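You operate a simulated robot arm through the tools that you are given. There is no shell and no other tool. Be economical: measure what you need, move in short steps, check, and stop when the job is done.

You are at the controls of a simulated robot arm. One attempt, no reset.

TASK
Put things in order on the counter. At the end: the white refill bottle (marked "IRON WATER") from the counter stands where the yellow duster stood; the yellow duster stands where the white refill roll stood; the white refill roll stands on top of the green soap; the beige round brush stands where the white refill bottle stood; whatever was shut is shut again. Leave all else as you found it, and nothing knocked over.
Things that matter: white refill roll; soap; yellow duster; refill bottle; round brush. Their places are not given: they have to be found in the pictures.

The check looks at the end state, three seconds after you hand in, the way a careful person would. Anything else that was tipped, shoved, dropped, spilled or broken makes it a failure.

THE ROBOT
A 6-joint arm with a two-finger parallel gripper, fixed in place. Base frame: the origin is at the foot of the arm, x ahead of it, y to its left, z up; the work surface is at about z = 0. Readings come in m, rad, newtons and seconds.
With the tool pointing down near the work surface it reaches from about 0.12 to 0.5 m from the base axis. Its first joint turns from -1.257 to 1.257 rad. Payload 0.65 kg.
The TCP is the grasp point between the finger pads, 0.025 m short of the fingertips. In the tool frame z runs along the fingers and y along their closing line. The gripper opens to 0.076 m. The fingers are 0.018 m wide and 0.01 m thick; the gripper's body (0.036 by 0.078 m) begins 0.045 m behind the TCP.
Orientation is that of the tool frame in the base frame, as a unit quaternion [w, x, y, z]. With the fingers straight down and closing along the base's y, the tool's x points along the base's -x, its y along +y and its z along -z.

THE INTERFACE
- The arm moves only by the tool send_rows. Its argument "plan" is a list of rows, each a list of 7 numbers: the turn, a rotation vector about the tool's x, y, z in rad, then the shift along the tool's x, y, z in m, then the gripper command, from -1 (fully open) to 1 (shut), values between in proportion. In form: [[ax, ay, az, x, y, z, grip], ...]. A call has 1 to 10 rows; each row shifts and turns the commanded pose from where the row before left it, along the tool's axes as they then stand. Each row takes 0.2 s and may step no farther than 0.05 m and 0.15 rad from the row before; otherwise, or with a gripper value out of range, the whole call is refused. A pose out of reach is approached as far as the arm can. The call stops where the force on the tool passes 40 N (or 10 N more than at its start, if that is more) or the arm is blocked; 0.2 s more then pass. Each finger travels about 0.108 m/s and halts on what it meets, pressing with about 33 N; the grip force reading is that of the motor and also rises with nothing between the fingers. The clock runs only during rows and for 0.2 s after the last one: add rows that do not move to give the fingers time. The reply holds the time, the measured pose of the TCP, the force on the tool along the base axes, the opening and the grip force, in the units named above and with some noise.
- Cameras (640 x 400 px; columns grow to the right, rows downward): "scene" is fixed at [0.067, 0.2828, 0.4006]; the picture's right is [-0.65, -0.76, 0.00], its down [-0.46, 0.40, -0.80] and it looks along [0.60, -0.52, -0.61] (base axes); focal length 214 px, centre (320, 200). "wrist" rides on the gripper at [-0.028, 0, -0.045] in the tool frame; the picture's right is [0.00, -1.00, 0.00], its down [0.97, 0.00, -0.24] and it looks along [0.24, 0.00, 0.97] (tool axes); focal length 218 px, centre (320, 200).
- camera(camera): a new picture of that camera. The clock stands still meanwhile.
- probe_pixels(camera, pixels): for up to 12 pixels [column, row] of the newest picture of that camera ("zoom" is the newest enlarged one), the place [x, y, z] in the base frame of the surface seen there, good to about 0.002 m. The clock stands still meanwhile.
- close_up(camera, box): a new picture of the part [left, top, right, bottom] of that camera's present view, enlarged. The clock stands still meanwhile.
- hand_in(): hands the job in; it is judged then, once.

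Go step by step. Measure first, check grasps and placings, and put right what went wrong. The budget is 80 turns and 34 pictures, counting those below and the enlarged ones. Unless the task says otherwise, let go and move clear before handing in, and close with one line.

The tools are called after "Emit:" as name(argument=value, ...) on one line, values as JSON. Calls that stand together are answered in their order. send_rows: Moves the arm, as the interface text tells. Its arguments: {"type":"object","properties":{"plan":{"type":"array","items":{"type":"array","items":{"type":"number"}}}},"required":["plan"]} The other tools are called the same way: camera (camera) takes a picture; probe_pixels (camera, pixels) gives the place of the surface under pixels of a picture; close_up (camera, box) takes an enlarged picture of a part of a camera's view; hand_in () hands the job in.

At the start:

```text
time: 0.0
tool_pos: [0.2203, 0.0702, 0.2841]
orientation: [0.0, -0.001, 1.0, -0.001]
contact_force: [0.8, -0.8, 0.2]
grip_width: 0.0757
grasp_force: 0.0
```

scene: 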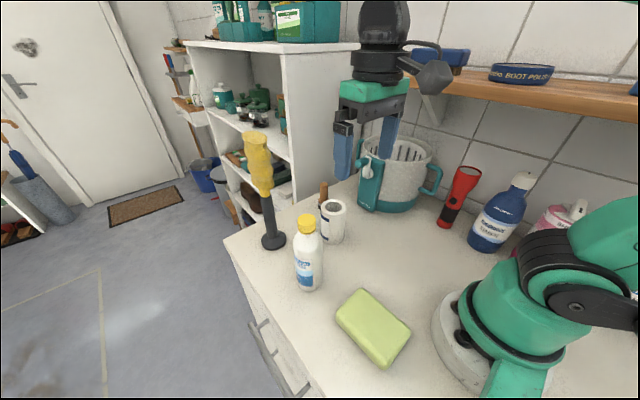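
wrist: 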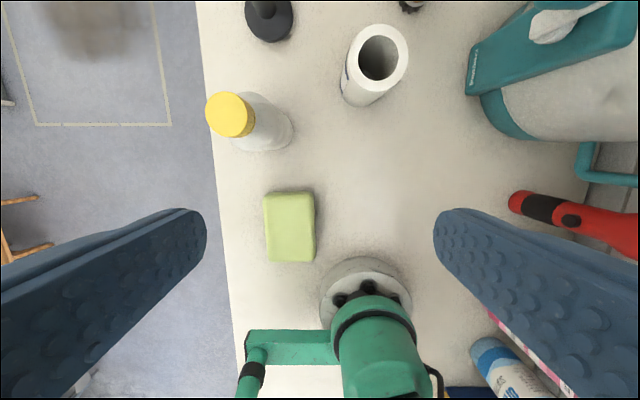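

The pictures show the yellow duster standing at scene (268,190), the bottle at (308,255), the roll at (333,220) and the soap at (373,327). The brush isn't clear yet, so I'll enlarge and probe.

Emit:
close_up(camera="scene", box=[220, 120, 460, 270])

Emit:
probe_pixels(camera="scene", pixels=[[307, 222], [308, 255], [308, 288], [333, 205], [333, 240], [272, 240], [258, 150], [268, 215], [323, 190], [373, 327], [340, 315], [405, 330]])

Emit:
probe_pixels(camera="wrist", pixels=[[230, 112], [268, 8], [378, 35], [265, 192], [314, 192], [314, 260], [268, 260], [410, 5], [375, 100], [280, 140], [230, 250], [290, 225]])

```text
2.67 times, centred on (340, 195) of scene
```

zoom: 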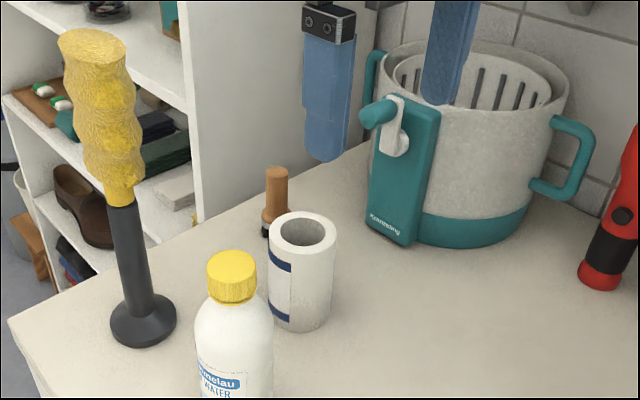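

```text
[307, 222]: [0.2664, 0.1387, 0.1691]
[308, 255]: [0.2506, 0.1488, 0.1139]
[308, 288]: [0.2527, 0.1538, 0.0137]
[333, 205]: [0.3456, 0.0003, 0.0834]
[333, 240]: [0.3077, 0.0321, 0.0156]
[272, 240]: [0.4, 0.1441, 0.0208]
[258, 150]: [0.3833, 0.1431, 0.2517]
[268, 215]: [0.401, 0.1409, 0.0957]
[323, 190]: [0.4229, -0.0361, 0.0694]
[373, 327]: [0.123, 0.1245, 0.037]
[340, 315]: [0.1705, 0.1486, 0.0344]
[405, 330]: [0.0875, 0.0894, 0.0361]
```

```text
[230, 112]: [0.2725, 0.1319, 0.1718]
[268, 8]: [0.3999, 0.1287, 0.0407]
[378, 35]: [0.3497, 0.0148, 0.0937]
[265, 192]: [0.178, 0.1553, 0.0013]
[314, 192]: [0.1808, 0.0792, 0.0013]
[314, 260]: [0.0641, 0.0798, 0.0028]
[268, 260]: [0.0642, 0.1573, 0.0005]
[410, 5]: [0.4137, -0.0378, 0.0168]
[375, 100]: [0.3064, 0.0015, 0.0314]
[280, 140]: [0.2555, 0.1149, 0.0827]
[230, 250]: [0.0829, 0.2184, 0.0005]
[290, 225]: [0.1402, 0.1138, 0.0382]
```

The wooden-handled thing behind the roll (scene 323,190) may be the round brush. I'll move over to look from above.

Emit:
send_rows(plan=[[0, 0, 0, 0, -0.02, -0.02, -1], [0, 0, 0, -0.02, -0.02, -0.01, -1], [0, 0, 0, -0.03, -0.02, 0, -1], [0, 0, 0, -0.03, -0.01, 0, -1]])

Emit:
camera(camera="wrist")

```text
time: 1.0
tool_pos: [0.3023, -0.0009, 0.3127]
orientation: [0.001, -0.001, 1.0, -0.001]
contact_force: [-0.2, -0.6, -0.4]
grip_width: 0.0759
grasp_force: 0.0
```

```text
30 pictures are left
```

wrist: 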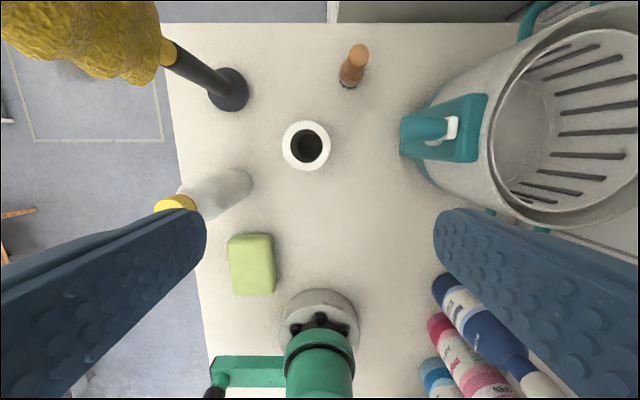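

Emit:
close_up(camera="wrist", box=[160, 20, 400, 300])

Emit:
probe_pixels(camera="wrist", pixels=[[358, 52], [350, 78], [345, 86], [306, 125], [306, 168], [286, 146], [327, 146], [228, 110], [246, 90], [213, 90], [231, 186], [252, 180]])

Emit:
probe_pixels(camera="wrist", pixels=[[230, 238], [269, 235], [275, 291], [234, 296], [250, 262], [175, 203], [405, 135], [430, 110], [172, 100], [200, 200], [440, 240], [430, 70]])

```text
1.43 times, centred on (280, 160) of wrist
```

zoom: 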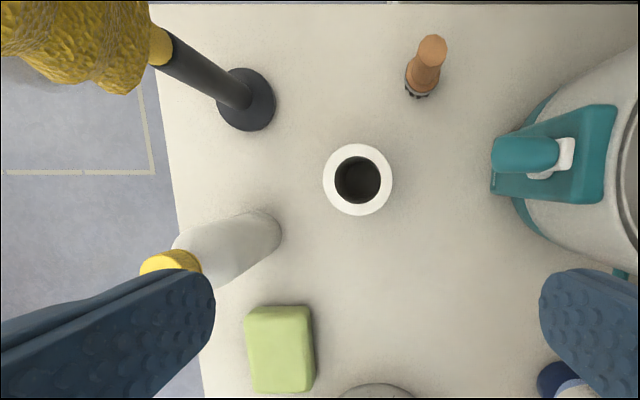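

```text
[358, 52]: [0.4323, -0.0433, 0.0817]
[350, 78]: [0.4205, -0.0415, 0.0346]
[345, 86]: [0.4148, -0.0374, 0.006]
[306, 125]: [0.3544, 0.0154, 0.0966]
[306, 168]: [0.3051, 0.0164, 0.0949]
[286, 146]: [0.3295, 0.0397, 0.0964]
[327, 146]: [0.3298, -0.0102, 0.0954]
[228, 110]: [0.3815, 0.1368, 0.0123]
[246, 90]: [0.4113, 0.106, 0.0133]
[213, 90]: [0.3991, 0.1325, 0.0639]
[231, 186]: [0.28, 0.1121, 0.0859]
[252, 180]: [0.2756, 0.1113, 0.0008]
```

```text
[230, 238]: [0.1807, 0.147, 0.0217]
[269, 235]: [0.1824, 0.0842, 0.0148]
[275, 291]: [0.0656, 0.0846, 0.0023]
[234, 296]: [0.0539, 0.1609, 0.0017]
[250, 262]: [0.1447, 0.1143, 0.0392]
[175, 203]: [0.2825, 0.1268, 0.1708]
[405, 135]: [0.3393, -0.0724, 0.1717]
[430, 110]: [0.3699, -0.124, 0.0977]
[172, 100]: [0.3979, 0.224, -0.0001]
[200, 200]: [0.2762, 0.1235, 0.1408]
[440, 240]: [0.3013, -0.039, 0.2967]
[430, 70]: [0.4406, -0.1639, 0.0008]
```

The brush is at about (0.428,-0.042), with its top at 0.083. The roll is at (0.330,0.015), 0.05 wide and 0.096 high. Now I'll move over the roll and go down.

Emit:
send_rows(plan=[[0, 0, 0, -0.0277, 0.0157, 0, -1], [0, 0, 0, 0, 0, 0.05, -1], [0, 0, 0, 0, 0, 0.05, -1], [0, 0, 0, 0, 0, 0.05, -1], [0, 0, 0, 0, 0, 0.04, -1], [0, 0, 0, 0, 0, 0.03, -1], [0, 0, 0, 0, 0, 0.028, -1], [0, 0, 0, 0, 0, 0, -1]])

Emit:
camera(camera="scene")

```text
time: 2.8
tool_pos: [0.328, 0.0174, 0.0648]
orientation: [0.0, -0.001, 1.0, 0.0]
contact_force: [0.6, 0.5, 0.5]
grip_width: 0.0758
grasp_force: 0.1
```

```text
28 pictures are left
```

scene: 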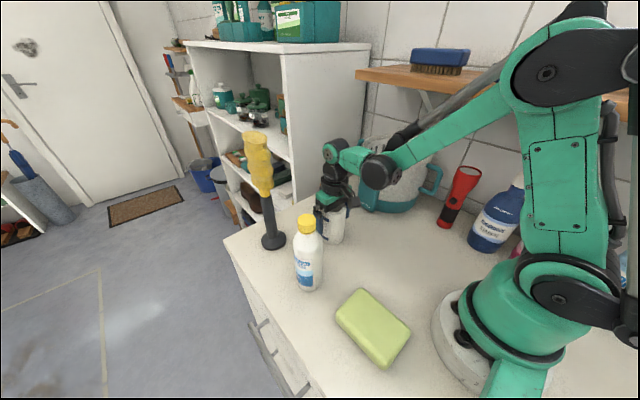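

The fingers straddle the roll, so I'll close and lift.

Emit:
send_rows(plan=[[0, 0, 0, 0, 0, 0, 1], [0, 0, 0, 0, 0, 0, 1], [0, 0, 0, 0, 0, 0, 1], [0, 0, 0, 0, 0, -0.03, 1], [0, 0, 0, 0, 0, -0.04, 1], [0, 0, 0, 0, 0, -0.02, 1]])

```text
time: 4.2
tool_pos: [0.3273, 0.0161, 0.1563]
orientation: [0.001, -0.002, 1.0, 0.0]
contact_force: [-0.2, 0.5, -1.0]
grip_width: 0.0529
grasp_force: 32.9
```

The roll is held, with the opening at 0.053. I'll carry it toward the soap at (0.123,0.118).

Emit:
send_rows(plan=[[0, 0, 0, 0.03, 0, 0, 1], [0, 0, 0, 0.04, 0, 0, 1], [0, 0, 0, 0.03, 0.01, 0, 1], [0, 0, 0, 0.03, 0.02, 0, 1], [0, 0, 0, 0.03, 0.025, 0, 1], [0, 0, 0, 0.025, 0.025, 0, 1], [0, 0, 0, 0.019, 0.022, 0, 1], [0, 0, 0, 0, 0, 0, 1]])

Emit:
close_up(camera="scene", box=[220, 160, 540, 400])

Emit:
camera(camera="wrist")

```text
time: 6.0
tool_pos: [0.124, 0.1182, 0.1529]
orientation: [-0.001, 0.0, 1.0, 0.001]
contact_force: [0.9, 0.2, -0.5]
grip_width: 0.0533
grasp_force: 32.8
```

```text
1.67 times, centred on (380, 280) of scene
```

zoom: 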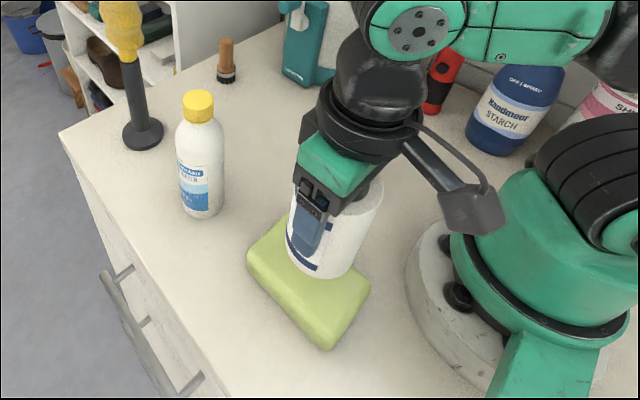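

```text
26 pictures are left
```

wrist: 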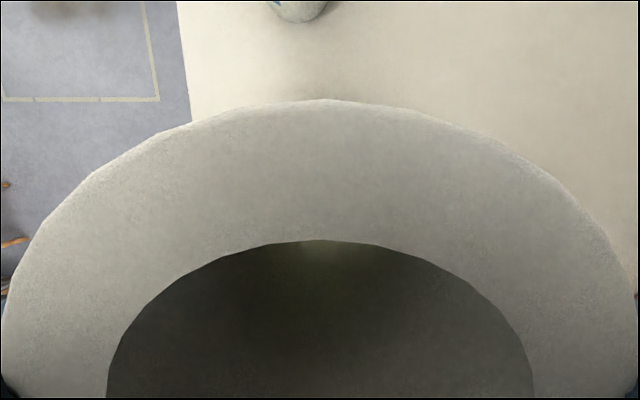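

The roll hangs above the soap. I'll probe the soap's edges for its centre.

Emit:
probe_pixels(camera="zoom", pixels=[[252, 254], [280, 226], [324, 328], [362, 287], [290, 285], [305, 300], [345, 305], [265, 240], [198, 218], [125, 135], [160, 130], [200, 100]])

```text
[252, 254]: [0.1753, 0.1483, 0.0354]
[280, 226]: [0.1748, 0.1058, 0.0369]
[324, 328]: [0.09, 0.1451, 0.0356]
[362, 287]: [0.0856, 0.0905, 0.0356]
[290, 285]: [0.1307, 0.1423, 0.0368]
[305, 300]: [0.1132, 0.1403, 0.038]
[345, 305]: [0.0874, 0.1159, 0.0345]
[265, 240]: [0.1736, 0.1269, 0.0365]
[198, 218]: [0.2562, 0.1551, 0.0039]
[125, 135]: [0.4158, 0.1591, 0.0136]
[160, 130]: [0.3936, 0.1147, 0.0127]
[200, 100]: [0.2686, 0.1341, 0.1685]
```

The soap's centre is about (0.130,0.119) with its top at 0.037. I'll shift 6 mm and lower until contact.

Emit:
send_rows(plan=[[0, 0, 0, -0.006, 0, 0.01, 1], [0, 0, 0, 0, 0, 0.02, 1], [0, 0, 0, 0, 0, 0.012, 1], [0, 0, 0, 0, 0, 0.004, 1], [0, 0, 0, 0, 0, 0.002, 1], [0, 0, 0, 0, 0, 0, 1]])

```text
time: 7.4
tool_pos: [0.1299, 0.1203, 0.1075]
orientation: [0.001, -0.001, 1.0, 0.0]
contact_force: [-0.2, 0.2, -0.2]
grip_width: 0.053
grasp_force: 32.9
```

Emit:
send_rows(plan=[[0, 0, 0, 0, 0, 0.002, 1], [0, 0, 0, 0, 0, 0.001, 1], [0, 0, 0, 0, 0, 0, 1]])

Emit:
close_up(camera="scene", box=[320, 240, 440, 380])

```text
time: 8.2
tool_pos: [0.1315, 0.119, 0.1054]
orientation: [0.001, 0.0, 1.0, 0.0]
contact_force: [0.3, -0.7, 0.0]
grip_width: 0.0528
grasp_force: 32.5
```

```text
2.86 times, centred on (380, 310) of scene
```

zoom: 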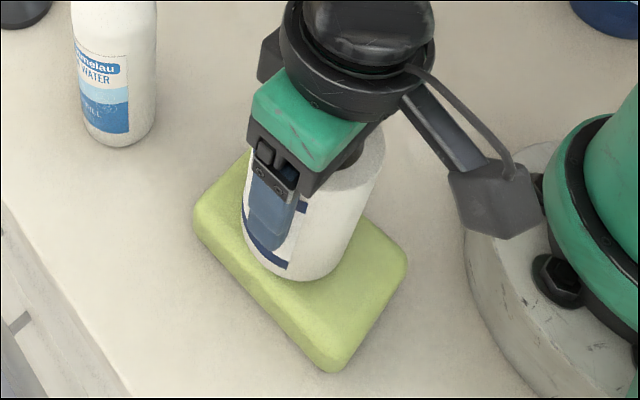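

No contact yet, so I'll go lower in 1 mm steps.

Emit:
send_rows(plan=[[0, 0, 0, 0, 0, 0.001, 1], [0, 0, 0, 0, 0, 0.001, 1], [0, 0, 0, 0, 0, 0, 1]])

```text
time: 9.0
tool_pos: [0.1302, 0.1188, 0.1029]
orientation: [0.0, -0.001, 1.0, 0.0]
contact_force: [0.4, 0.2, -1.0]
grip_width: 0.0531
grasp_force: 33.2
```

Emit:
send_rows(plan=[[0, 0, 0, 0, 0, 0.001, 1], [0, 0, 0, 0, 0, 0, 1]])

```text
time: 9.6
tool_pos: [0.1308, 0.1181, 0.1027]
orientation: [0.0, -0.001, 1.0, 0.0]
contact_force: [-0.8, -0.4, -1.5]
grip_width: 0.0531
grasp_force: 32.6
```

Emit:
send_rows(plan=[[0, 0, 0, 0, 0, 0.001, 1], [0, 0, 0, 0, 0, 0, 1]])

```text
time: 10.2
tool_pos: [0.1306, 0.1191, 0.1018]
orientation: [-0.001, -0.001, 1.0, 0.0]
contact_force: [0.5, -0.8, -0.6]
grip_width: 0.0529
grasp_force: 32.9
```

Emit:
send_rows(plan=[[0, 0, 0, 0, 0, 0.0015, 1], [0, 0, 0, 0, 0, 0, 1]])

Emit:
close_up(camera="scene", box=[350, 290, 410, 350])

```text
time: 10.8
tool_pos: [0.1302, 0.1191, 0.1]
orientation: [0.001, 0.0, 1.0, 0.0]
contact_force: [0.5, -4.4, 25.8]
grip_width: 0.0535
grasp_force: 33.3
```

```text
6.67 times, centred on (380, 320) of scene
```

zoom: 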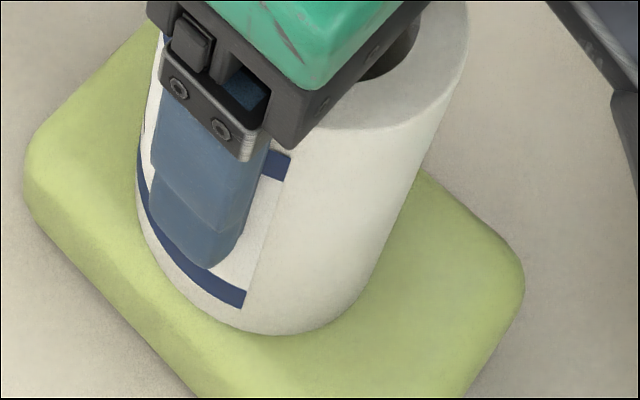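

There is contact at 25.8 N. I'll ease off, release and rise.

Emit:
send_rows(plan=[[0, 0, 0, 0, 0, -0.001, 1], [0, 0, 0, 0, 0, 0, -1], [0, 0, 0, 0, 0, 0, -1], [0, 0, 0, 0, 0, -0.02, -1], [0, 0, 0, 0, 0, -0.04, -1], [0, 0, 0, 0, 0, -0.05, -1], [0, 0, 0, 0.0, -0.03, -0.04, -1], [0, 0, 0, -0.03, -0.03, -0.03, -1], [0, 0, 0, -0.03, -0.02, -0.02, -1], [0, 0, 0, -0.03, 0, -0.01, -1]])

Emit:
camera(camera="scene")

Emit:
camera(camera="wrist")

```text
refused: row 8 steps farther than a row can; nothing moved
```

```text
23 pictures are left
```

scene: 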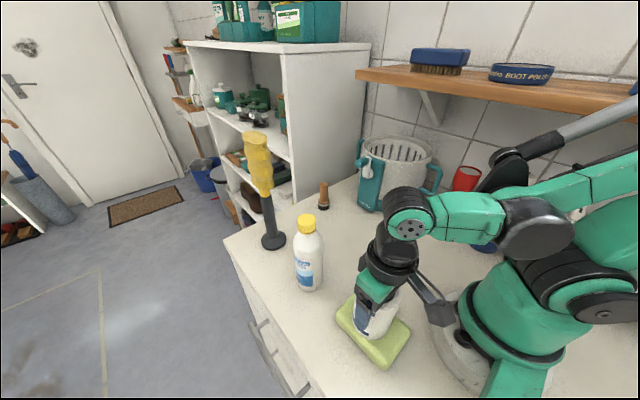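

```text
22 pictures are left
```

wrist: 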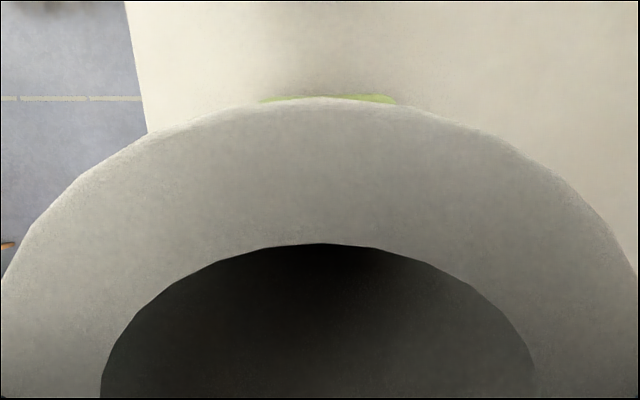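

Row 8 was too long, so nothing moved. I'll resend with shorter steps and no pictures.

Emit:
send_rows(plan=[[0, 0, 0, 0, 0, -0.001, 1], [0, 0, 0, 0, 0, 0, -1], [0, 0, 0, 0, 0, 0, -1], [0, 0, 0, 0, 0, -0.02, -1], [0, 0, 0, 0, 0, -0.04, -1], [0, 0, 0, 0, 0, -0.045, -1], [0, 0, 0, 0, -0.02, -0.04, -1], [0, 0, 0, -0.03, -0.03, -0.02, -1], [0, 0, 0, -0.03, -0.02, -0.02, -1], [0, 0, 0, -0.03, 0, -0.02, -1]])

```text
time: 13.0
tool_pos: [0.2234, 0.0487, 0.3011]
orientation: [-0.001, -0.001, 1.0, 0.0]
contact_force: [-0.6, -0.1, 0.6]
grip_width: 0.0762
grasp_force: 0.1
```

Emit:
send_rows(plan=[[0, 0, 0, -0.01, 0.02, -0.03, -1], [0, 0, 0, -0.02, 0.02, -0.02, -1], [0, 0, 0, 0, 0, 0, -1]])

Emit:
camera(camera="wrist")

Emit:
close_up(camera="scene", box=[230, 110, 400, 400])

```text
time: 13.8
tool_pos: [0.2504, 0.0881, 0.3545]
orientation: [0.001, -0.001, 1.0, 0.0]
contact_force: [-0.3, 0.0, -0.2]
grip_width: 0.0759
grasp_force: 0.0
```

```text
21 pictures are left
```

wrist: 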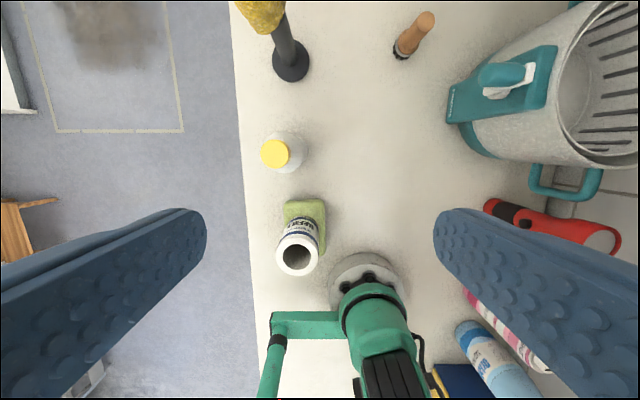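

```text
1.38 times, centred on (315, 255) of scene
```

zoom: 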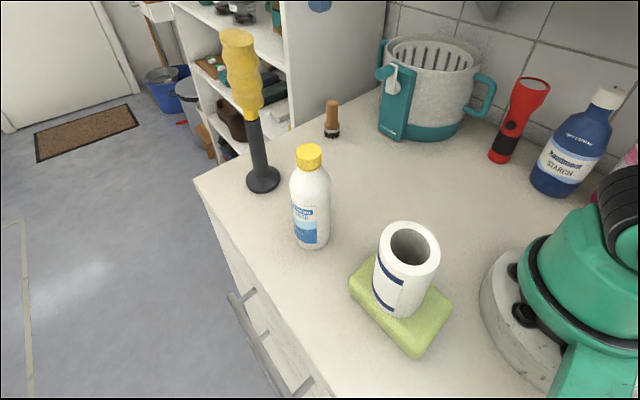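

The roll stands on the soap. Next I'll measure the duster and the bottle.

Emit:
probe_pixels(camera="wrist", pixels=[[275, 63], [308, 63], [292, 80], [303, 45], [278, 30], [292, 30], [240, 15], [282, 8], [262, 154], [288, 154], [275, 141], [275, 168]])

Emit:
probe_pixels(camera="zoom", pixels=[[222, 35], [255, 38], [238, 30], [240, 50], [228, 80], [262, 80], [244, 80], [246, 105], [255, 150], [247, 182], [279, 178], [265, 191]])

```text
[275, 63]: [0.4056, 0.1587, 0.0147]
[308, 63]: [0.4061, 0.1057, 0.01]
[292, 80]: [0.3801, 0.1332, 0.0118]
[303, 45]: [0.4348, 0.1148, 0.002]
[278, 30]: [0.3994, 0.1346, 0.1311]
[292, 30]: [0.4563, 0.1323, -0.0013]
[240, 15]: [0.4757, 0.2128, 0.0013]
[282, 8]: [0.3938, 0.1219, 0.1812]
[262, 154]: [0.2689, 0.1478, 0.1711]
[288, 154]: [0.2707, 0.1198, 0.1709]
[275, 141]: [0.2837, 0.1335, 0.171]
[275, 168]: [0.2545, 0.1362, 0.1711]
```

```text
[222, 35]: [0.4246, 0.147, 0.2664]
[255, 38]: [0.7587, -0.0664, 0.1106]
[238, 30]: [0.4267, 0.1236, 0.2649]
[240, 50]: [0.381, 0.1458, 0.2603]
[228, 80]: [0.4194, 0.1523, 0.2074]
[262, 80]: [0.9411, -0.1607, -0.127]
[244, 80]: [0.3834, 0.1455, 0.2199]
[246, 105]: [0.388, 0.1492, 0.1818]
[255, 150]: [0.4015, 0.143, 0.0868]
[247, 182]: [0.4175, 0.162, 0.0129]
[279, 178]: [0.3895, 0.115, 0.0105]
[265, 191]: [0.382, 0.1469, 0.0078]
```

The duster axis is near (0.407,0.133) with its top at 0.267. The bottle is at (0.269,0.1335) with its top at 0.171. I'll go above the duster's head.

Emit:
send_rows(plan=[[0, 0, 0, -0.04, 0.015, 0, -1], [0, 0, 0, -0.04, 0.015, 0, -1], [0, 0, 0, -0.04, 0.01, 0, -1], [0, 0, 0, -0.0366, 0.005, 0, -1], [0, 0, 0, 0, 0, 0, -1]])

Emit:
camera(camera="wrist")

```text
time: 15.0
tool_pos: [0.3602, 0.1195, 0.3224]
orientation: [0.0, -0.001, 1.0, 0.0]
contact_force: [-0.3, 0.0, -0.4]
grip_width: 0.0761
grasp_force: 0.1
out of reach, approached as far as the arm can: row 2, 3, 4
```

```text
19 pictures are left
```

wrist: 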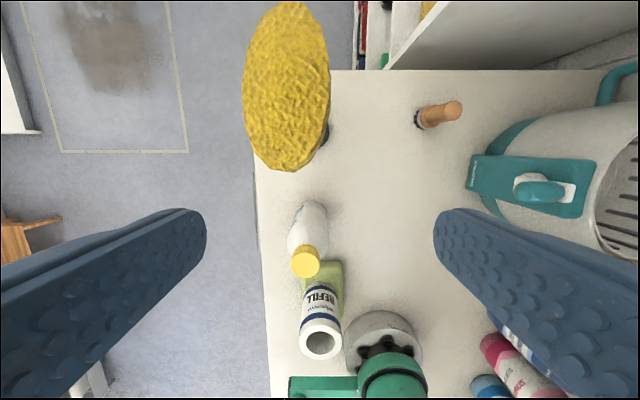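

High up is out of reach, so I'll approach the head level at z≈0.24 from the near side. First I'll probe the head.

Emit:
probe_pixels(camera="wrist", pixels=[[246, 80], [327, 80], [287, 80], [287, 10], [287, 150], [250, 50], [325, 50], [255, 120], [322, 120], [287, 120], [320, 20], [255, 20]])

Emit:
send_rows(plan=[[0, 0, 0, 0, 0, 0, -1]])

```text
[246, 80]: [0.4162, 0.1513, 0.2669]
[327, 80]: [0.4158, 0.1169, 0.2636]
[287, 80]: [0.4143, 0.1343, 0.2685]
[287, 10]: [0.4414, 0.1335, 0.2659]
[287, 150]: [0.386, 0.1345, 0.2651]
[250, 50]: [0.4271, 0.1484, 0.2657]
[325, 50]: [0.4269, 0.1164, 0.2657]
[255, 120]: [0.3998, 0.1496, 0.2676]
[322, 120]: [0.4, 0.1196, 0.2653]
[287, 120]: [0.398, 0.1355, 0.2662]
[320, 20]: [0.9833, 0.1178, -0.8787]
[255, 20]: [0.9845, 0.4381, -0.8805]
```

```text
time: 15.4
tool_pos: [0.3599, 0.1197, 0.3227]
orientation: [0.001, 0.0, 1.0, 0.0]
contact_force: [0.3, -1.1, -0.3]
grip_width: 0.0763
grasp_force: 0.0
```

The head is oval, 0.038 across y and about 0.063 along x, centred near (0.412,0.134). I'll back off and come down before reaching forward.

Emit:
send_rows(plan=[[0, 0, 0, 0.03, 0, 0, -1], [0, 0, 0, 0, 0, 0, -1]])

```text
time: 16.0
tool_pos: [0.3285, 0.1181, 0.3257]
orientation: [0.001, 0.0, 1.0, 0.001]
contact_force: [0.0, 0.1, 0.6]
grip_width: 0.0764
grasp_force: 0.1
```

Emit:
send_rows(plan=[[0, 0, 0, 0, 0.015, 0.02, -1], [0, 0, 0, 0, 0, 0.04, -1], [0, 0, 0, 0, 0, 0.026, -1], [0, 0, 0, 0, 0, 0, -1]])

```text
time: 17.0
tool_pos: [0.3305, 0.1344, 0.2381]
orientation: [0.0, -0.001, 1.0, -0.001]
contact_force: [-1.2, 0.4, 0.2]
grip_width: 0.0759
grasp_force: 0.0
```

Emit:
send_rows(plan=[[0, 0, 0, -0.025, 0, 0, -1], [0, 0, 0, -0.02, 0, 0, -1], [0, 0, 0, -0.015, 0, 0, -1], [0, 0, 0, -0.013, 0, 0, -1], [0, 0, 0, 0, 0, 0, -1]])

Emit:
close_up(camera="scene", box=[200, 90, 400, 290])

```text
time: 18.2
tool_pos: [0.404, 0.1335, 0.2394]
orientation: [0.0, 0.0, 1.0, 0.0]
contact_force: [-0.6, -0.2, 0.1]
grip_width: 0.0759
grasp_force: 0.1
```

```text
2.00 times, centred on (300, 190) of scene
```

zoom: 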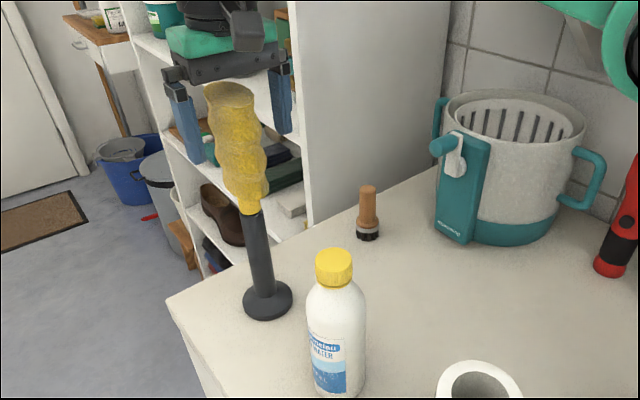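

The fingers straddle the head, so I'll close and lift slightly.

Emit:
send_rows(plan=[[0, 0, 0, 0, 0, 0, 1], [0, 0, 0, 0, 0, 0, 1], [0, 0, 0, 0, 0, 0, 1], [0, 0, 0, 0, 0, 0, 1], [0, 0, 0, 0, 0, -0.01, 1], [0, 0, 0, 0, 0, 0, 1]])

Emit:
close_up(camera="scene", box=[200, 90, 400, 290])

```text
time: 19.6
tool_pos: [0.4035, 0.1329, 0.2499]
orientation: [0.0, -0.001, 1.0, 0.0]
contact_force: [0.1, 0.6, -1.6]
grip_width: 0.0355
grasp_force: 32.8
```

```text
2.00 times, centred on (300, 190) of scene
```

zoom: 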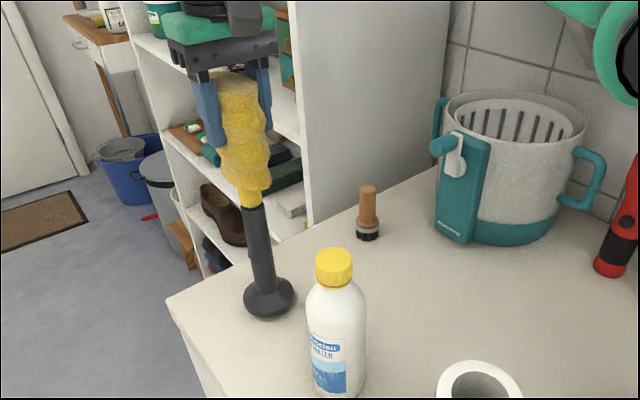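

It lifted cleanly. I'll carry it to the roll's old place, with a TCP target of (0.3265,0.015).

Emit:
send_rows(plan=[[0, 0, 0, 0.017, -0.018, 0, 1], [0, 0, 0, 0.015, -0.025, -0.005, 1], [0, 0, 0, 0.015, -0.025, 0, 1], [0, 0, 0, 0.015, -0.025, 0, 1], [0, 0, 0, 0.015, -0.025, 0, 1], [0, 0, 0, 0, 0, 0, 1]])

Emit:
close_up(camera="scene", box=[220, 100, 440, 320])

```text
time: 21.0
tool_pos: [0.3257, 0.0128, 0.2531]
orientation: [0.0, 0.0, 1.0, 0.0]
contact_force: [0.2, -0.6, -0.7]
grip_width: 0.0353
grasp_force: 33.1
```

```text
1.82 times, centred on (330, 210) of scene
```

zoom: 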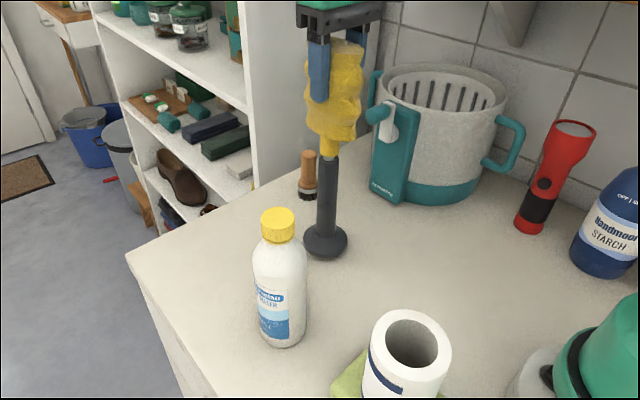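

Emit:
probe_pixels(camera="zoom", pixels=[[307, 242], [345, 240], [325, 252], [327, 180], [328, 215]])

Emit:
send_rows(plan=[[0, 0, 0, 0, 0, 0.01, 1], [0, 0, 0, 0, 0, 0.003, 1], [0, 0, 0, 0, 0, 0, 1]])

```text
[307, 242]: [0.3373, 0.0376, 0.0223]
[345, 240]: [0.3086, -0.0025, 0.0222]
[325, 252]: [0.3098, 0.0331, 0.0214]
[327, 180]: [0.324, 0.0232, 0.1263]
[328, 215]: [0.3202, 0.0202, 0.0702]
```

```text
time: 21.8
tool_pos: [0.3248, 0.0153, 0.2413]
orientation: [0.0, -0.001, 1.0, 0.0]
contact_force: [0.3, 0.4, -0.7]
grip_width: 0.0351
grasp_force: 33.4
```

Emit:
send_rows(plan=[[0, 0, 0, 0, 0.001, 0.0015, 1], [0, 0, 0, 0, 0, 0, 1]])

```text
time: 22.4
tool_pos: [0.3261, 0.016, 0.2388]
orientation: [0.0, 0.0, 1.0, -0.001]
contact_force: [-1.4, -0.4, 7.0]
grip_width: 0.0352
grasp_force: 33.0
```

Contact at 7 N. I'll release and rise straight up.

Emit:
send_rows(plan=[[0, 0, 0, 0, 0, 0, 0], [0, 0, 0, 0, 0, 0, -1], [0, 0, 0, 0, 0, 0, -1], [0, 0, 0, 0, 0, -0.02, -1], [0, 0, 0, 0, 0, -0.04, -1], [0, 0, 0, 0, 0, -0.025, -1], [0, 0, 0, 0, 0, 0, -1]])

Emit:
camera(camera="scene")

```text
time: 24.0
tool_pos: [0.3257, 0.0154, 0.3244]
orientation: [0.0, 0.0, 1.0, -0.001]
contact_force: [0.1, -0.3, 0.5]
grip_width: 0.0762
grasp_force: 0.0
```

```text
15 pictures are left
```

scene: 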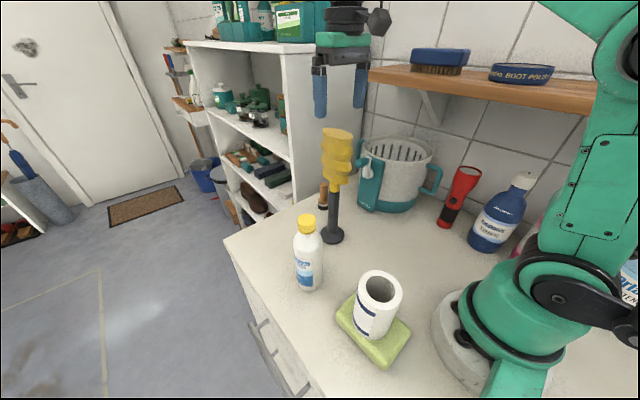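

The duster stands at the roll's old place. Before grasping the bottle I'll measure its profile.

Emit:
close_up(camera="scene", box=[270, 200, 350, 300])

Emit:
probe_pixels(camera="scene", pixels=[[307, 226], [307, 231], [307, 234], [307, 237], [307, 240], [307, 245], [307, 250], [307, 260], [307, 275], [295, 250], [319, 250], [307, 287]])

```text
4.00 times, centred on (310, 250) of scene
```

zoom: 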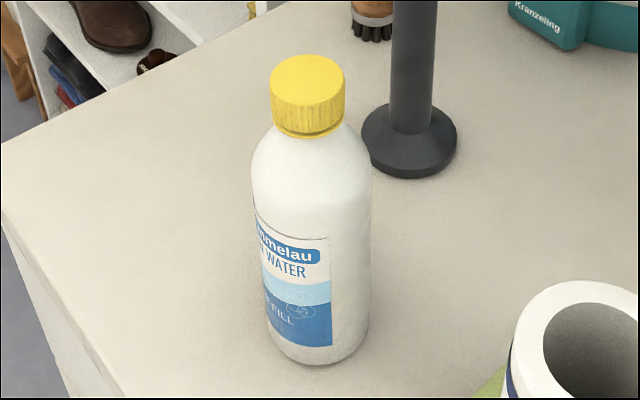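

```text
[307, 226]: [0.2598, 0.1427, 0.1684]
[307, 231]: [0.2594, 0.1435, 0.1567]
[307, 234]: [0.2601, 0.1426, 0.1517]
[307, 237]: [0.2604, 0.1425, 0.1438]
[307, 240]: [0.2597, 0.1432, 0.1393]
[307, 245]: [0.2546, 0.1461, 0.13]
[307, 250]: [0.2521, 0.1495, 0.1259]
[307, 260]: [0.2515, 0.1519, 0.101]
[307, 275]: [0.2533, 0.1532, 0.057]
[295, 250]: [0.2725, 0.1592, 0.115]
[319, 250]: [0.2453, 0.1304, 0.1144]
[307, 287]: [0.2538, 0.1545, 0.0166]
```

The cap spans z 0.147–0.171, so I'll grasp it with the TCP at 0.165.

Emit:
send_rows(plan=[[0, 0, 0, 0.02, 0.04, 0, -1], [0, 0, 0, 0.02, 0.04, 0, -1], [0, 0, 0, 0.0167, 0.038, 0, -1], [0, 0, 0, 0, 0, 0.04, -1], [0, 0, 0, 0, 0, 0.04, -1], [0, 0, 0, 0, 0, 0.04, -1], [0, 0, 0, 0, 0, 0.02, -1], [0, 0, 0, 0, 0, 0.019, -1], [0, 0, 0, 0, 0, 0, -1]])

Emit:
close_up(camera="scene", box=[240, 150, 400, 310])

```text
time: 26.0
tool_pos: [0.2722, 0.1347, 0.1653]
orientation: [0.001, -0.001, 1.0, 0.0]
contact_force: [-0.2, 0.1, -0.7]
grip_width: 0.0761
grasp_force: 0.0
```

```text
2.50 times, centred on (320, 230) of scene
```

zoom: 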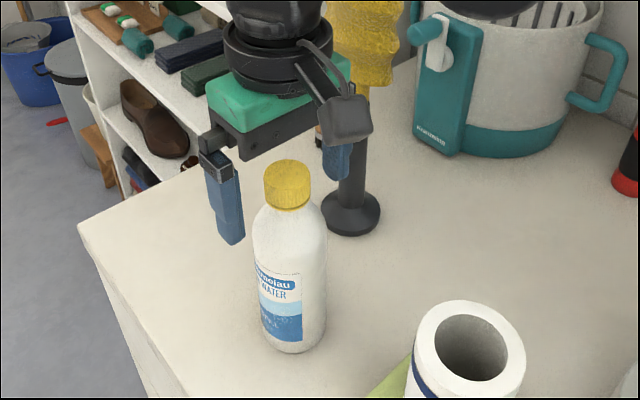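

The fingers are either side of the cap. I'll close and lift a little.

Emit:
send_rows(plan=[[0, 0, 0, 0.002, 0, 0, -1], [0, 0, 0, 0, 0, 0, 1], [0, 0, 0, 0, 0, 0, 1], [0, 0, 0, 0, 0, 0, 1], [0, 0, 0, 0, 0, 0, 1], [0, 0, 0, 0, 0, -0.005, 1], [0, 0, 0, 0, 0, -0.015, 1], [0, 0, 0, 0, 0, 0, 1]])

Emit:
close_up(camera="scene", box=[240, 150, 400, 310])

```text
time: 27.8
tool_pos: [0.269, 0.1338, 0.1845]
orientation: [0.0, -0.001, 1.0, 0.0]
contact_force: [0.3, -0.4, -2.2]
grip_width: 0.0292
grasp_force: 33.0
```

```text
2.50 times, centred on (320, 230) of scene
```

zoom: 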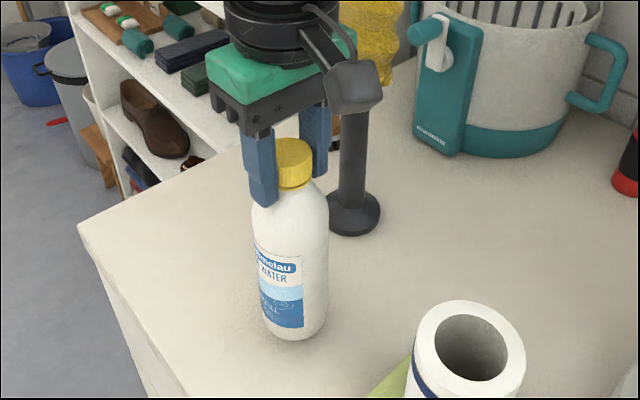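

The bottle is held vertical. I'll carry it +0.138 m in x to the duster's old place.

Emit:
send_rows(plan=[[0, 0, 0, -0.02, 0, 0, 1], [0, 0, 0, -0.025, 0, 0, 1], [0, 0, 0, -0.025, 0, 0, 1], [0, 0, 0, -0.025, 0, 0, 1], [0, 0, 0, -0.025, 0, 0, 1], [0, 0, 0, -0.018, 0, 0, 1], [0, 0, 0, 0, 0, 0.012, 1], [0, 0, 0, 0, 0, 0.006, 1], [0, 0, 0, 0, 0, 0, 1]])

Emit:
close_up(camera="scene", box=[210, 110, 390, 290])

```text
time: 29.8
tool_pos: [0.4046, 0.1337, 0.1654]
orientation: [0.001, 0.0, 1.0, 0.0]
contact_force: [1.6, -0.9, 23.2]
grip_width: 0.0291
grasp_force: 33.1
```

```text
2.22 times, centred on (300, 200) of scene
```

zoom: 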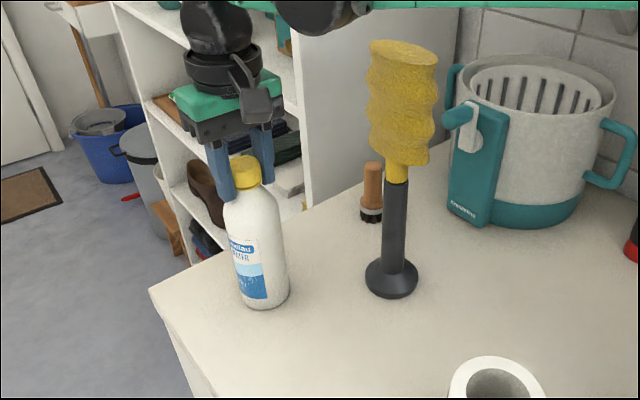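

The bottle is down, with contact at 23 N. I'll ease off, release, rise and retreat.

Emit:
send_rows(plan=[[0, 0, 0, 0, 0, -0.001, 1], [0, 0, 0, 0, 0, 0, 0], [0, 0, 0, 0, 0, 0, -0.5], [0, 0, 0, 0, 0, 0, -1], [0, 0, 0, 0, 0, -0.02, -1], [0, 0, 0, 0, 0, -0.035, -1], [0, 0, 0, 0.03, 0, -0.02, -1], [0, 0, 0, 0.03, 0, -0.03, -1], [0, 0, 0, 0.02, 0, -0.04, -1], [0, 0, 0, 0, 0, -0.014, -1]])

Emit:
close_up(camera="scene", box=[210, 90, 430, 310])

```text
time: 32.0
tool_pos: [0.3252, 0.1343, 0.3261]
orientation: [0.0, -0.001, 1.0, -0.001]
contact_force: [-1.3, 1.4, -0.3]
grip_width: 0.076
grasp_force: 0.0
```

```text
1.82 times, centred on (320, 200) of scene
```

zoom: 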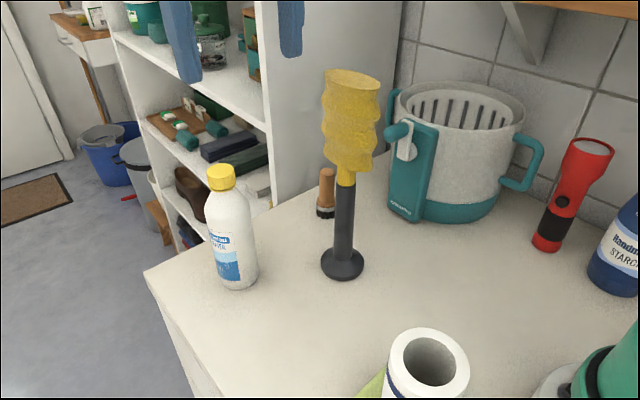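

The bottle stands. The forearm would foul the duster when I fetch the brush, so I'll park the duster aside at (0.35,0.06) for a while.

Emit:
send_rows(plan=[[0, 0, 0, 0, -0.04, 0, -1], [0, 0, 0, 0, -0.04, 0, -1], [0, 0, 0, 0, -0.0388, 0, -1], [0, 0, 0, 0, 0, 0.03, -1], [0, 0, 0, 0, 0, 0.03, -1], [0, 0, 0, 0, 0, 0.027, -1], [0, 0, 0, 0, 0, 0, 1], [0, 0, 0, 0, 0, 0, 1], [0, 0, 0, 0, 0, 0, 1], [0, 0, 0, 0, 0, -0.015, 1]])

```text
time: 34.2
tool_pos: [0.3269, 0.0157, 0.2541]
orientation: [0.0, -0.001, 1.0, -0.001]
contact_force: [-0.8, 0.6, -0.6]
grip_width: 0.0352
grasp_force: 32.7
```

Emit:
send_rows(plan=[[0, 0, 0, -0.01, 0.0225, 0, 1], [0, 0, 0, -0.01, 0.0225, 0, 1], [0, 0, 0, 0, 0, 0.01, 1], [0, 0, 0, 0, 0, 0.004, 1], [0, 0, 0, 0, 0, 0.001, 1], [0, 0, 0, 0, 0, 0, 1]])

```text
time: 35.6
tool_pos: [0.3456, 0.0615, 0.2379]
orientation: [0.0, -0.001, 1.0, 0.0]
contact_force: [-2.9, -1.6, 23.0]
grip_width: 0.0353
grasp_force: 33.1
```

Contact at 23 N. I'll release, rise and head toward the brush.

Emit:
send_rows(plan=[[0, 0, 0, 0, 0, -0.001, 0], [0, 0, 0, 0, 0, 0, -1], [0, 0, 0, 0, 0, 0, -1], [0, 0, 0, 0, 0, -0.02, -1], [0, 0, 0, 0, 0, -0.04, -1], [0, 0, 0, 0, 0, -0.023, -1], [0, 0, 0, 0.02, -0.03, 0, -1], [0, 0, 0, 0.02, -0.035, 0, -0.5], [0, 0, 0, 0.01, -0.038, 0, 0], [0, 0, 0, 0, 0, 0, 0]])

Emit:
camera(camera="wrist")

Emit:
close_up(camera="scene", box=[210, 90, 430, 310])

```text
time: 37.8
tool_pos: [0.2964, -0.0431, 0.3258]
orientation: [0.001, -0.001, 1.0, 0.0]
contact_force: [-0.2, -0.3, 0.7]
grip_width: 0.038
grasp_force: 0.1
```

```text
9 pictures are left
```

wrist: 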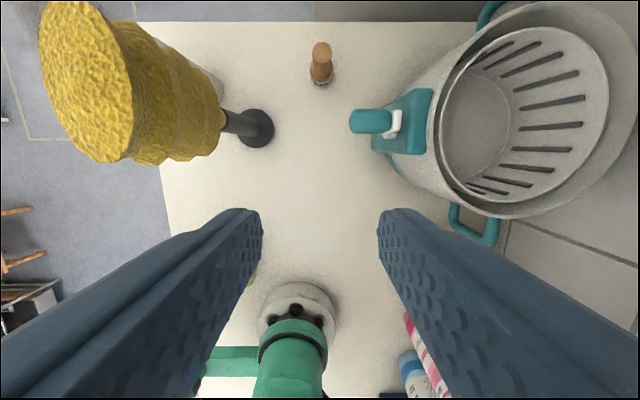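

```text
1.82 times, centred on (320, 200) of scene
```

zoom: 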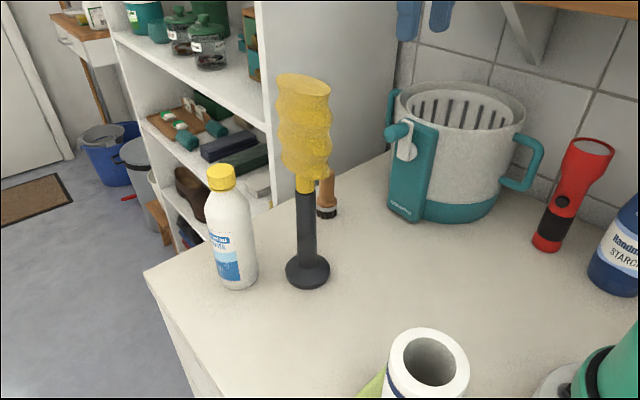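

Emit:
probe_pixels(camera="wrist", pixels=[[321, 47], [313, 48], [329, 48], [321, 70], [320, 82], [352, 120], [370, 110], [432, 92], [445, 65], [414, 85], [372, 148], [420, 70]])

```text
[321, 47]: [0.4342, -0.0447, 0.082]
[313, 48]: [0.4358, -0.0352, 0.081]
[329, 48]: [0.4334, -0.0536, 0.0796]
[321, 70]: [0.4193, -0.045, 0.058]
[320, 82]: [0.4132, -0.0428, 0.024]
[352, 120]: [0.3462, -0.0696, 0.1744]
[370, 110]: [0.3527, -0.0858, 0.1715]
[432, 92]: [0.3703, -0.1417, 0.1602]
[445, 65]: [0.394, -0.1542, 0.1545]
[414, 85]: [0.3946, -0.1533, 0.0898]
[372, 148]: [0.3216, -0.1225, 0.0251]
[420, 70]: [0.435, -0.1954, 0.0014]
```

The brush centre is (0.431,-0.044) and the jug's tap at (0.346,-0.07,0.174) is close by. I'll yaw the tool 0.25 rad so the block behind the gripper swings away from the tap, then move above the brush.

Emit:
send_rows(plan=[[0, 0, 0.125, 0, 0, 0, 0], [0, 0, 0.125, 0, 0, 0, 0], [0, 0, 0, -0.0327, 0.008, 0.0265, 0], [0, 0, 0, -0.0327, 0.008, 0.0265, 0], [0, 0, 0, -0.0327, 0.008, 0.0265, 0], [0, 0, 0, -0.0326, 0.0081, 0.0265, 0], [0, 0, 0, 0, 0, 0, 0]])

Emit:
camera(camera="scene")

```text
time: 39.4
tool_pos: [0.4284, -0.045, 0.2184]
orientation: [0.0, 0.124, 0.992, 0.0]
contact_force: [0.7, 0.6, -0.3]
grip_width: 0.0381
grasp_force: 0.2
```

```text
7 pictures are left
```

scene: 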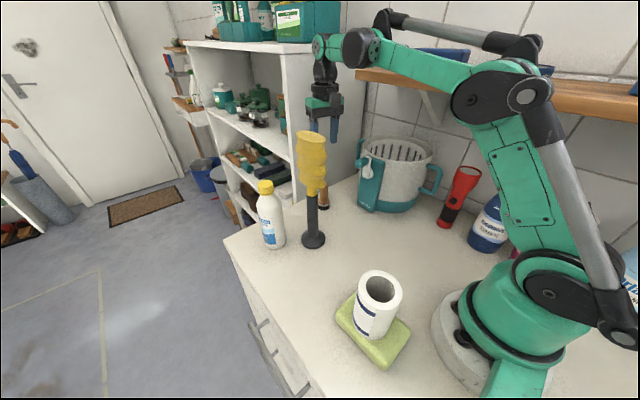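

Emit:
probe_pixels(camera="scene", pixels=[[362, 50], [340, 108], [322, 70], [375, 62], [420, 75], [495, 100], [337, 97], [310, 105], [365, 148], [313, 140], [433, 105], [400, 75]])

```text
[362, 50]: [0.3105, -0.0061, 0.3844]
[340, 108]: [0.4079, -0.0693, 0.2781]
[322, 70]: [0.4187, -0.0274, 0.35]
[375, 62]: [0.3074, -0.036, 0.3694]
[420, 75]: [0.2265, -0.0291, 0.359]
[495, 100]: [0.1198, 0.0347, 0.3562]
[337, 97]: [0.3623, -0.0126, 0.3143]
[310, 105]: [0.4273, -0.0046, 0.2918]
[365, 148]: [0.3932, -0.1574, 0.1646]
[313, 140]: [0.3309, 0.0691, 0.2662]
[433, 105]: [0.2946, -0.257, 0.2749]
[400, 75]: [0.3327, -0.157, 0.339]
```

The block is at (0.362,-0.013) and clears both the tap and the duster head (y>0.041). I'll go down to TCP 0.066.

Emit:
send_rows(plan=[[0, 0, 0, -0.002, 0.0005, 0.03, 0], [0, 0, 0, 0, 0, 0.03, 0], [0, 0, 0, 0, 0, 0.025, 0], [0, 0, 0, 0, 0, 0.02, 0], [0, 0, 0, 0, 0, 0.02, 0], [0, 0, 0, 0, 0, 0.015, 0], [0, 0, 0, 0, 0, 0.012, 0], [0, 0, 0, 0, 0, 0, 0]])

```text
time: 41.2
tool_pos: [0.4325, -0.0448, 0.0639]
orientation: [0.0, 0.124, 0.992, 0.001]
contact_force: [-0.2, -0.2, 0.4]
grip_width: 0.038
grasp_force: 0.1
```

Emit:
send_rows(plan=[[0, 0, 0, 0, 0, 0, 1], [0, 0, 0, 0, 0, 0, 1], [0, 0, 0, 0, 0, 0, 1], [0, 0, 0, 0, 0, -0.02, 1], [0, 0, 0, 0, 0, -0.03, 1], [0, 0, 0, 0, 0, -0.03, 1], [0, 0, 0, 0, 0, -0.04, 1], [0, 0, 0, 0, 0, -0.035, 1], [0, 0, 0, 0, 0, 0, 1]])

Emit:
close_up(camera="scene", box=[230, 60, 430, 260])

```text
time: 43.2
tool_pos: [0.4329, -0.0441, 0.2227]
orientation: [0.0, 0.125, 0.992, 0.0]
contact_force: [-0.1, -0.4, -0.5]
grip_width: 0.0225
grasp_force: 33.0
```

```text
2.00 times, centred on (330, 160) of scene
```

zoom: 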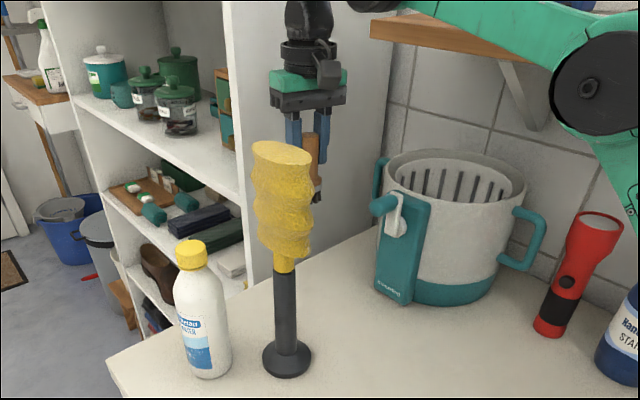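

The brush is held, with the opening at 0.0225. I'll retreat past the duster, turn the tool back, and swing over to the bottle's old place.

Emit:
send_rows(plan=[[0, 0, 0, 0.0395, -0.0101, -0.02, 1], [0, 0, 0, 0.0395, -0.0101, -0.02, 1], [0, 0, 0, 0.0395, -0.0101, 0, 1], [0, 0, 0, 0.0395, -0.0101, 0, 1], [0, 0, -0.125, 0, 0, 0, 1], [0, 0, -0.125, 0, 0, 0, 1], [0, 0, 0, 0.025, 0, 0, 1], [0, 0, 0, 0, 0.04, 0, 1], [0, 0, 0, 0, 0.045, 0, 1], [0, 0, 0, 0, 0, 0, 1]])

```text
time: 45.4
tool_pos: [0.2432, 0.0392, 0.2592]
orientation: [0.0, 0.0, 1.0, 0.0]
contact_force: [0.3, 0.2, -0.5]
grip_width: 0.0223
grasp_force: 32.8
```

Emit:
send_rows(plan=[[0, 0, 0, 0, 0.045, 0, 1], [0, 0, 0, 0, 0.0493, 0, 1], [0, 0, 0, -0.0245, 0, 0.03, 1], [0, 0, 0, 0, 0, 0.04, 1], [0, 0, 0, 0, 0, 0.04, 1], [0, 0, 0, 0, 0, 0.04, 1], [0, 0, 0, 0, 0, 0.03, 1], [0, 0, 0, 0, 0, 0.01, 1], [0, 0, 0, 0, 0, 0, 1]])

Emit:
close_up(camera="scene", box=[230, 140, 430, 340])

```text
time: 47.4
tool_pos: [0.2698, 0.1334, 0.0706]
orientation: [0.0, -0.001, 1.0, 0.0]
contact_force: [0.0, -0.4, 0.2]
grip_width: 0.0221
grasp_force: 33.4
```

```text
2.00 times, centred on (330, 240) of scene
```

zoom: 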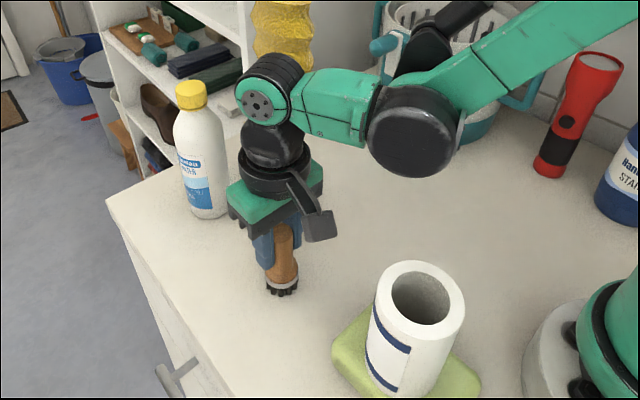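

The brush is vertical and just above the counter. I'll lower it in small steps.

Emit:
send_rows(plan=[[0, 0, 0, 0, 0, 0.004, 1], [0, 0, 0, 0, 0, 0.001, 1], [0, 0, 0, 0, 0, 0, 1]])

```text
time: 48.2
tool_pos: [0.2685, 0.1349, 0.066]
orientation: [0.0, -0.001, 1.0, 0.001]
contact_force: [-1.3, -4.0, 31.6]
grip_width: 0.022
grasp_force: 32.8
```

Contact at 31.6 N. I'll ease off, release and rise.

Emit:
send_rows(plan=[[0, 0, 0, 0, 0, -0.0012, 1], [0, 0, 0, 0, 0, 0, 0.4], [0, 0, 0, 0, 0, 0, 0], [0, 0, 0, 0, 0, 0, 0], [0, 0, 0, 0, 0, -0.02, 0], [0, 0, 0, 0, 0, -0.04, 0], [0, 0, 0, 0, 0, -0.05, -0.5], [0, 0, 0, 0, 0, -0.05, -1], [0, 0, 0, 0, 0, -0.05, -1], [0, 0, 0, 0, 0, -0.048, -1]])

Emit:
camera(camera="wrist")

```text
time: 50.4
tool_pos: [0.2665, 0.135, 0.3234]
orientation: [0.001, 0.001, 1.0, 0.0]
contact_force: [0.2, 1.1, 0.3]
grip_width: 0.0761
grasp_force: 0.1
```

```text
4 pictures are left
```

wrist: 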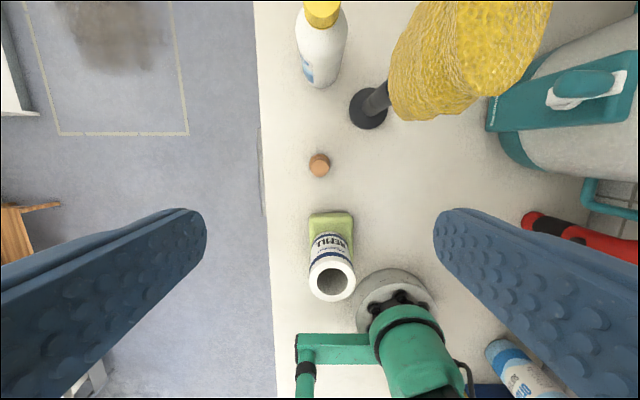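

The brush stands (wrist 319,165). Now I'll go back over the duster, grasp it and lift.

Emit:
send_rows(plan=[[0, 0, 0, -0.026, -0.0245, 0, -1], [0, 0, 0, -0.026, -0.0245, 0, -1], [0, 0, 0, -0.026, -0.0245, 0, -1], [0, 0, 0, 0, 0, 0.03, -1], [0, 0, 0, 0, 0, 0.03, -1], [0, 0, 0, 0, 0, 0.024, -1], [0, 0, 0, 0, 0, 0, -1]])

```text
time: 52.0
tool_pos: [0.3456, 0.0624, 0.2418]
orientation: [0.0, -0.001, 1.0, 0.001]
contact_force: [-0.6, -0.6, -0.2]
grip_width: 0.0761
grasp_force: 0.1
```

Emit:
send_rows(plan=[[0, 0, 0, 0, 0, 0.002, -1], [0, 0, 0, 0, 0, 0, 1], [0, 0, 0, 0, 0, 0, 1], [0, 0, 0, 0, 0, 0, 1], [0, 0, 0, 0, 0, -0.015, 1], [0, 0, 0, 0.0095, -0.0225, 0, 1], [0, 0, 0, 0.0095, -0.0225, 0, 1], [0, 0, 0, 0, 0, 0.01, 1], [0, 0, 0, 0, 0, 0, 1]])

Emit:
close_up(camera="scene", box=[230, 110, 430, 310])

Emit:
probe_pixels(camera="zoom", pixels=[[206, 200], [190, 258]])

```text
time: 54.0
tool_pos: [0.3288, 0.0175, 0.2451]
orientation: [0.0, -0.001, 1.0, -0.001]
contact_force: [-0.1, -0.7, -1.4]
grip_width: 0.0352
grasp_force: 32.7
```

```text
2.00 times, centred on (330, 210) of scene
```

zoom: 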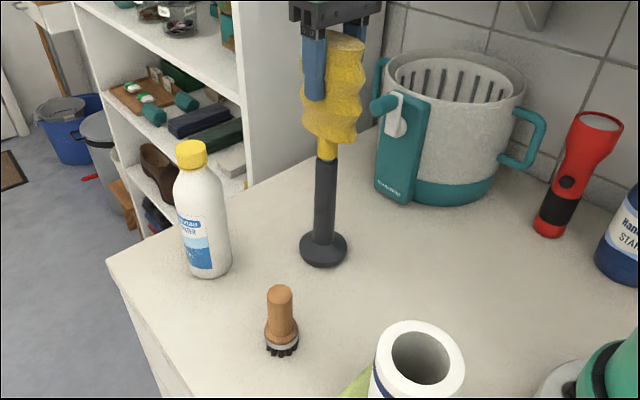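

```text
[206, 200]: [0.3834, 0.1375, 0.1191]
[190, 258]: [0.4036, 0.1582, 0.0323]
```

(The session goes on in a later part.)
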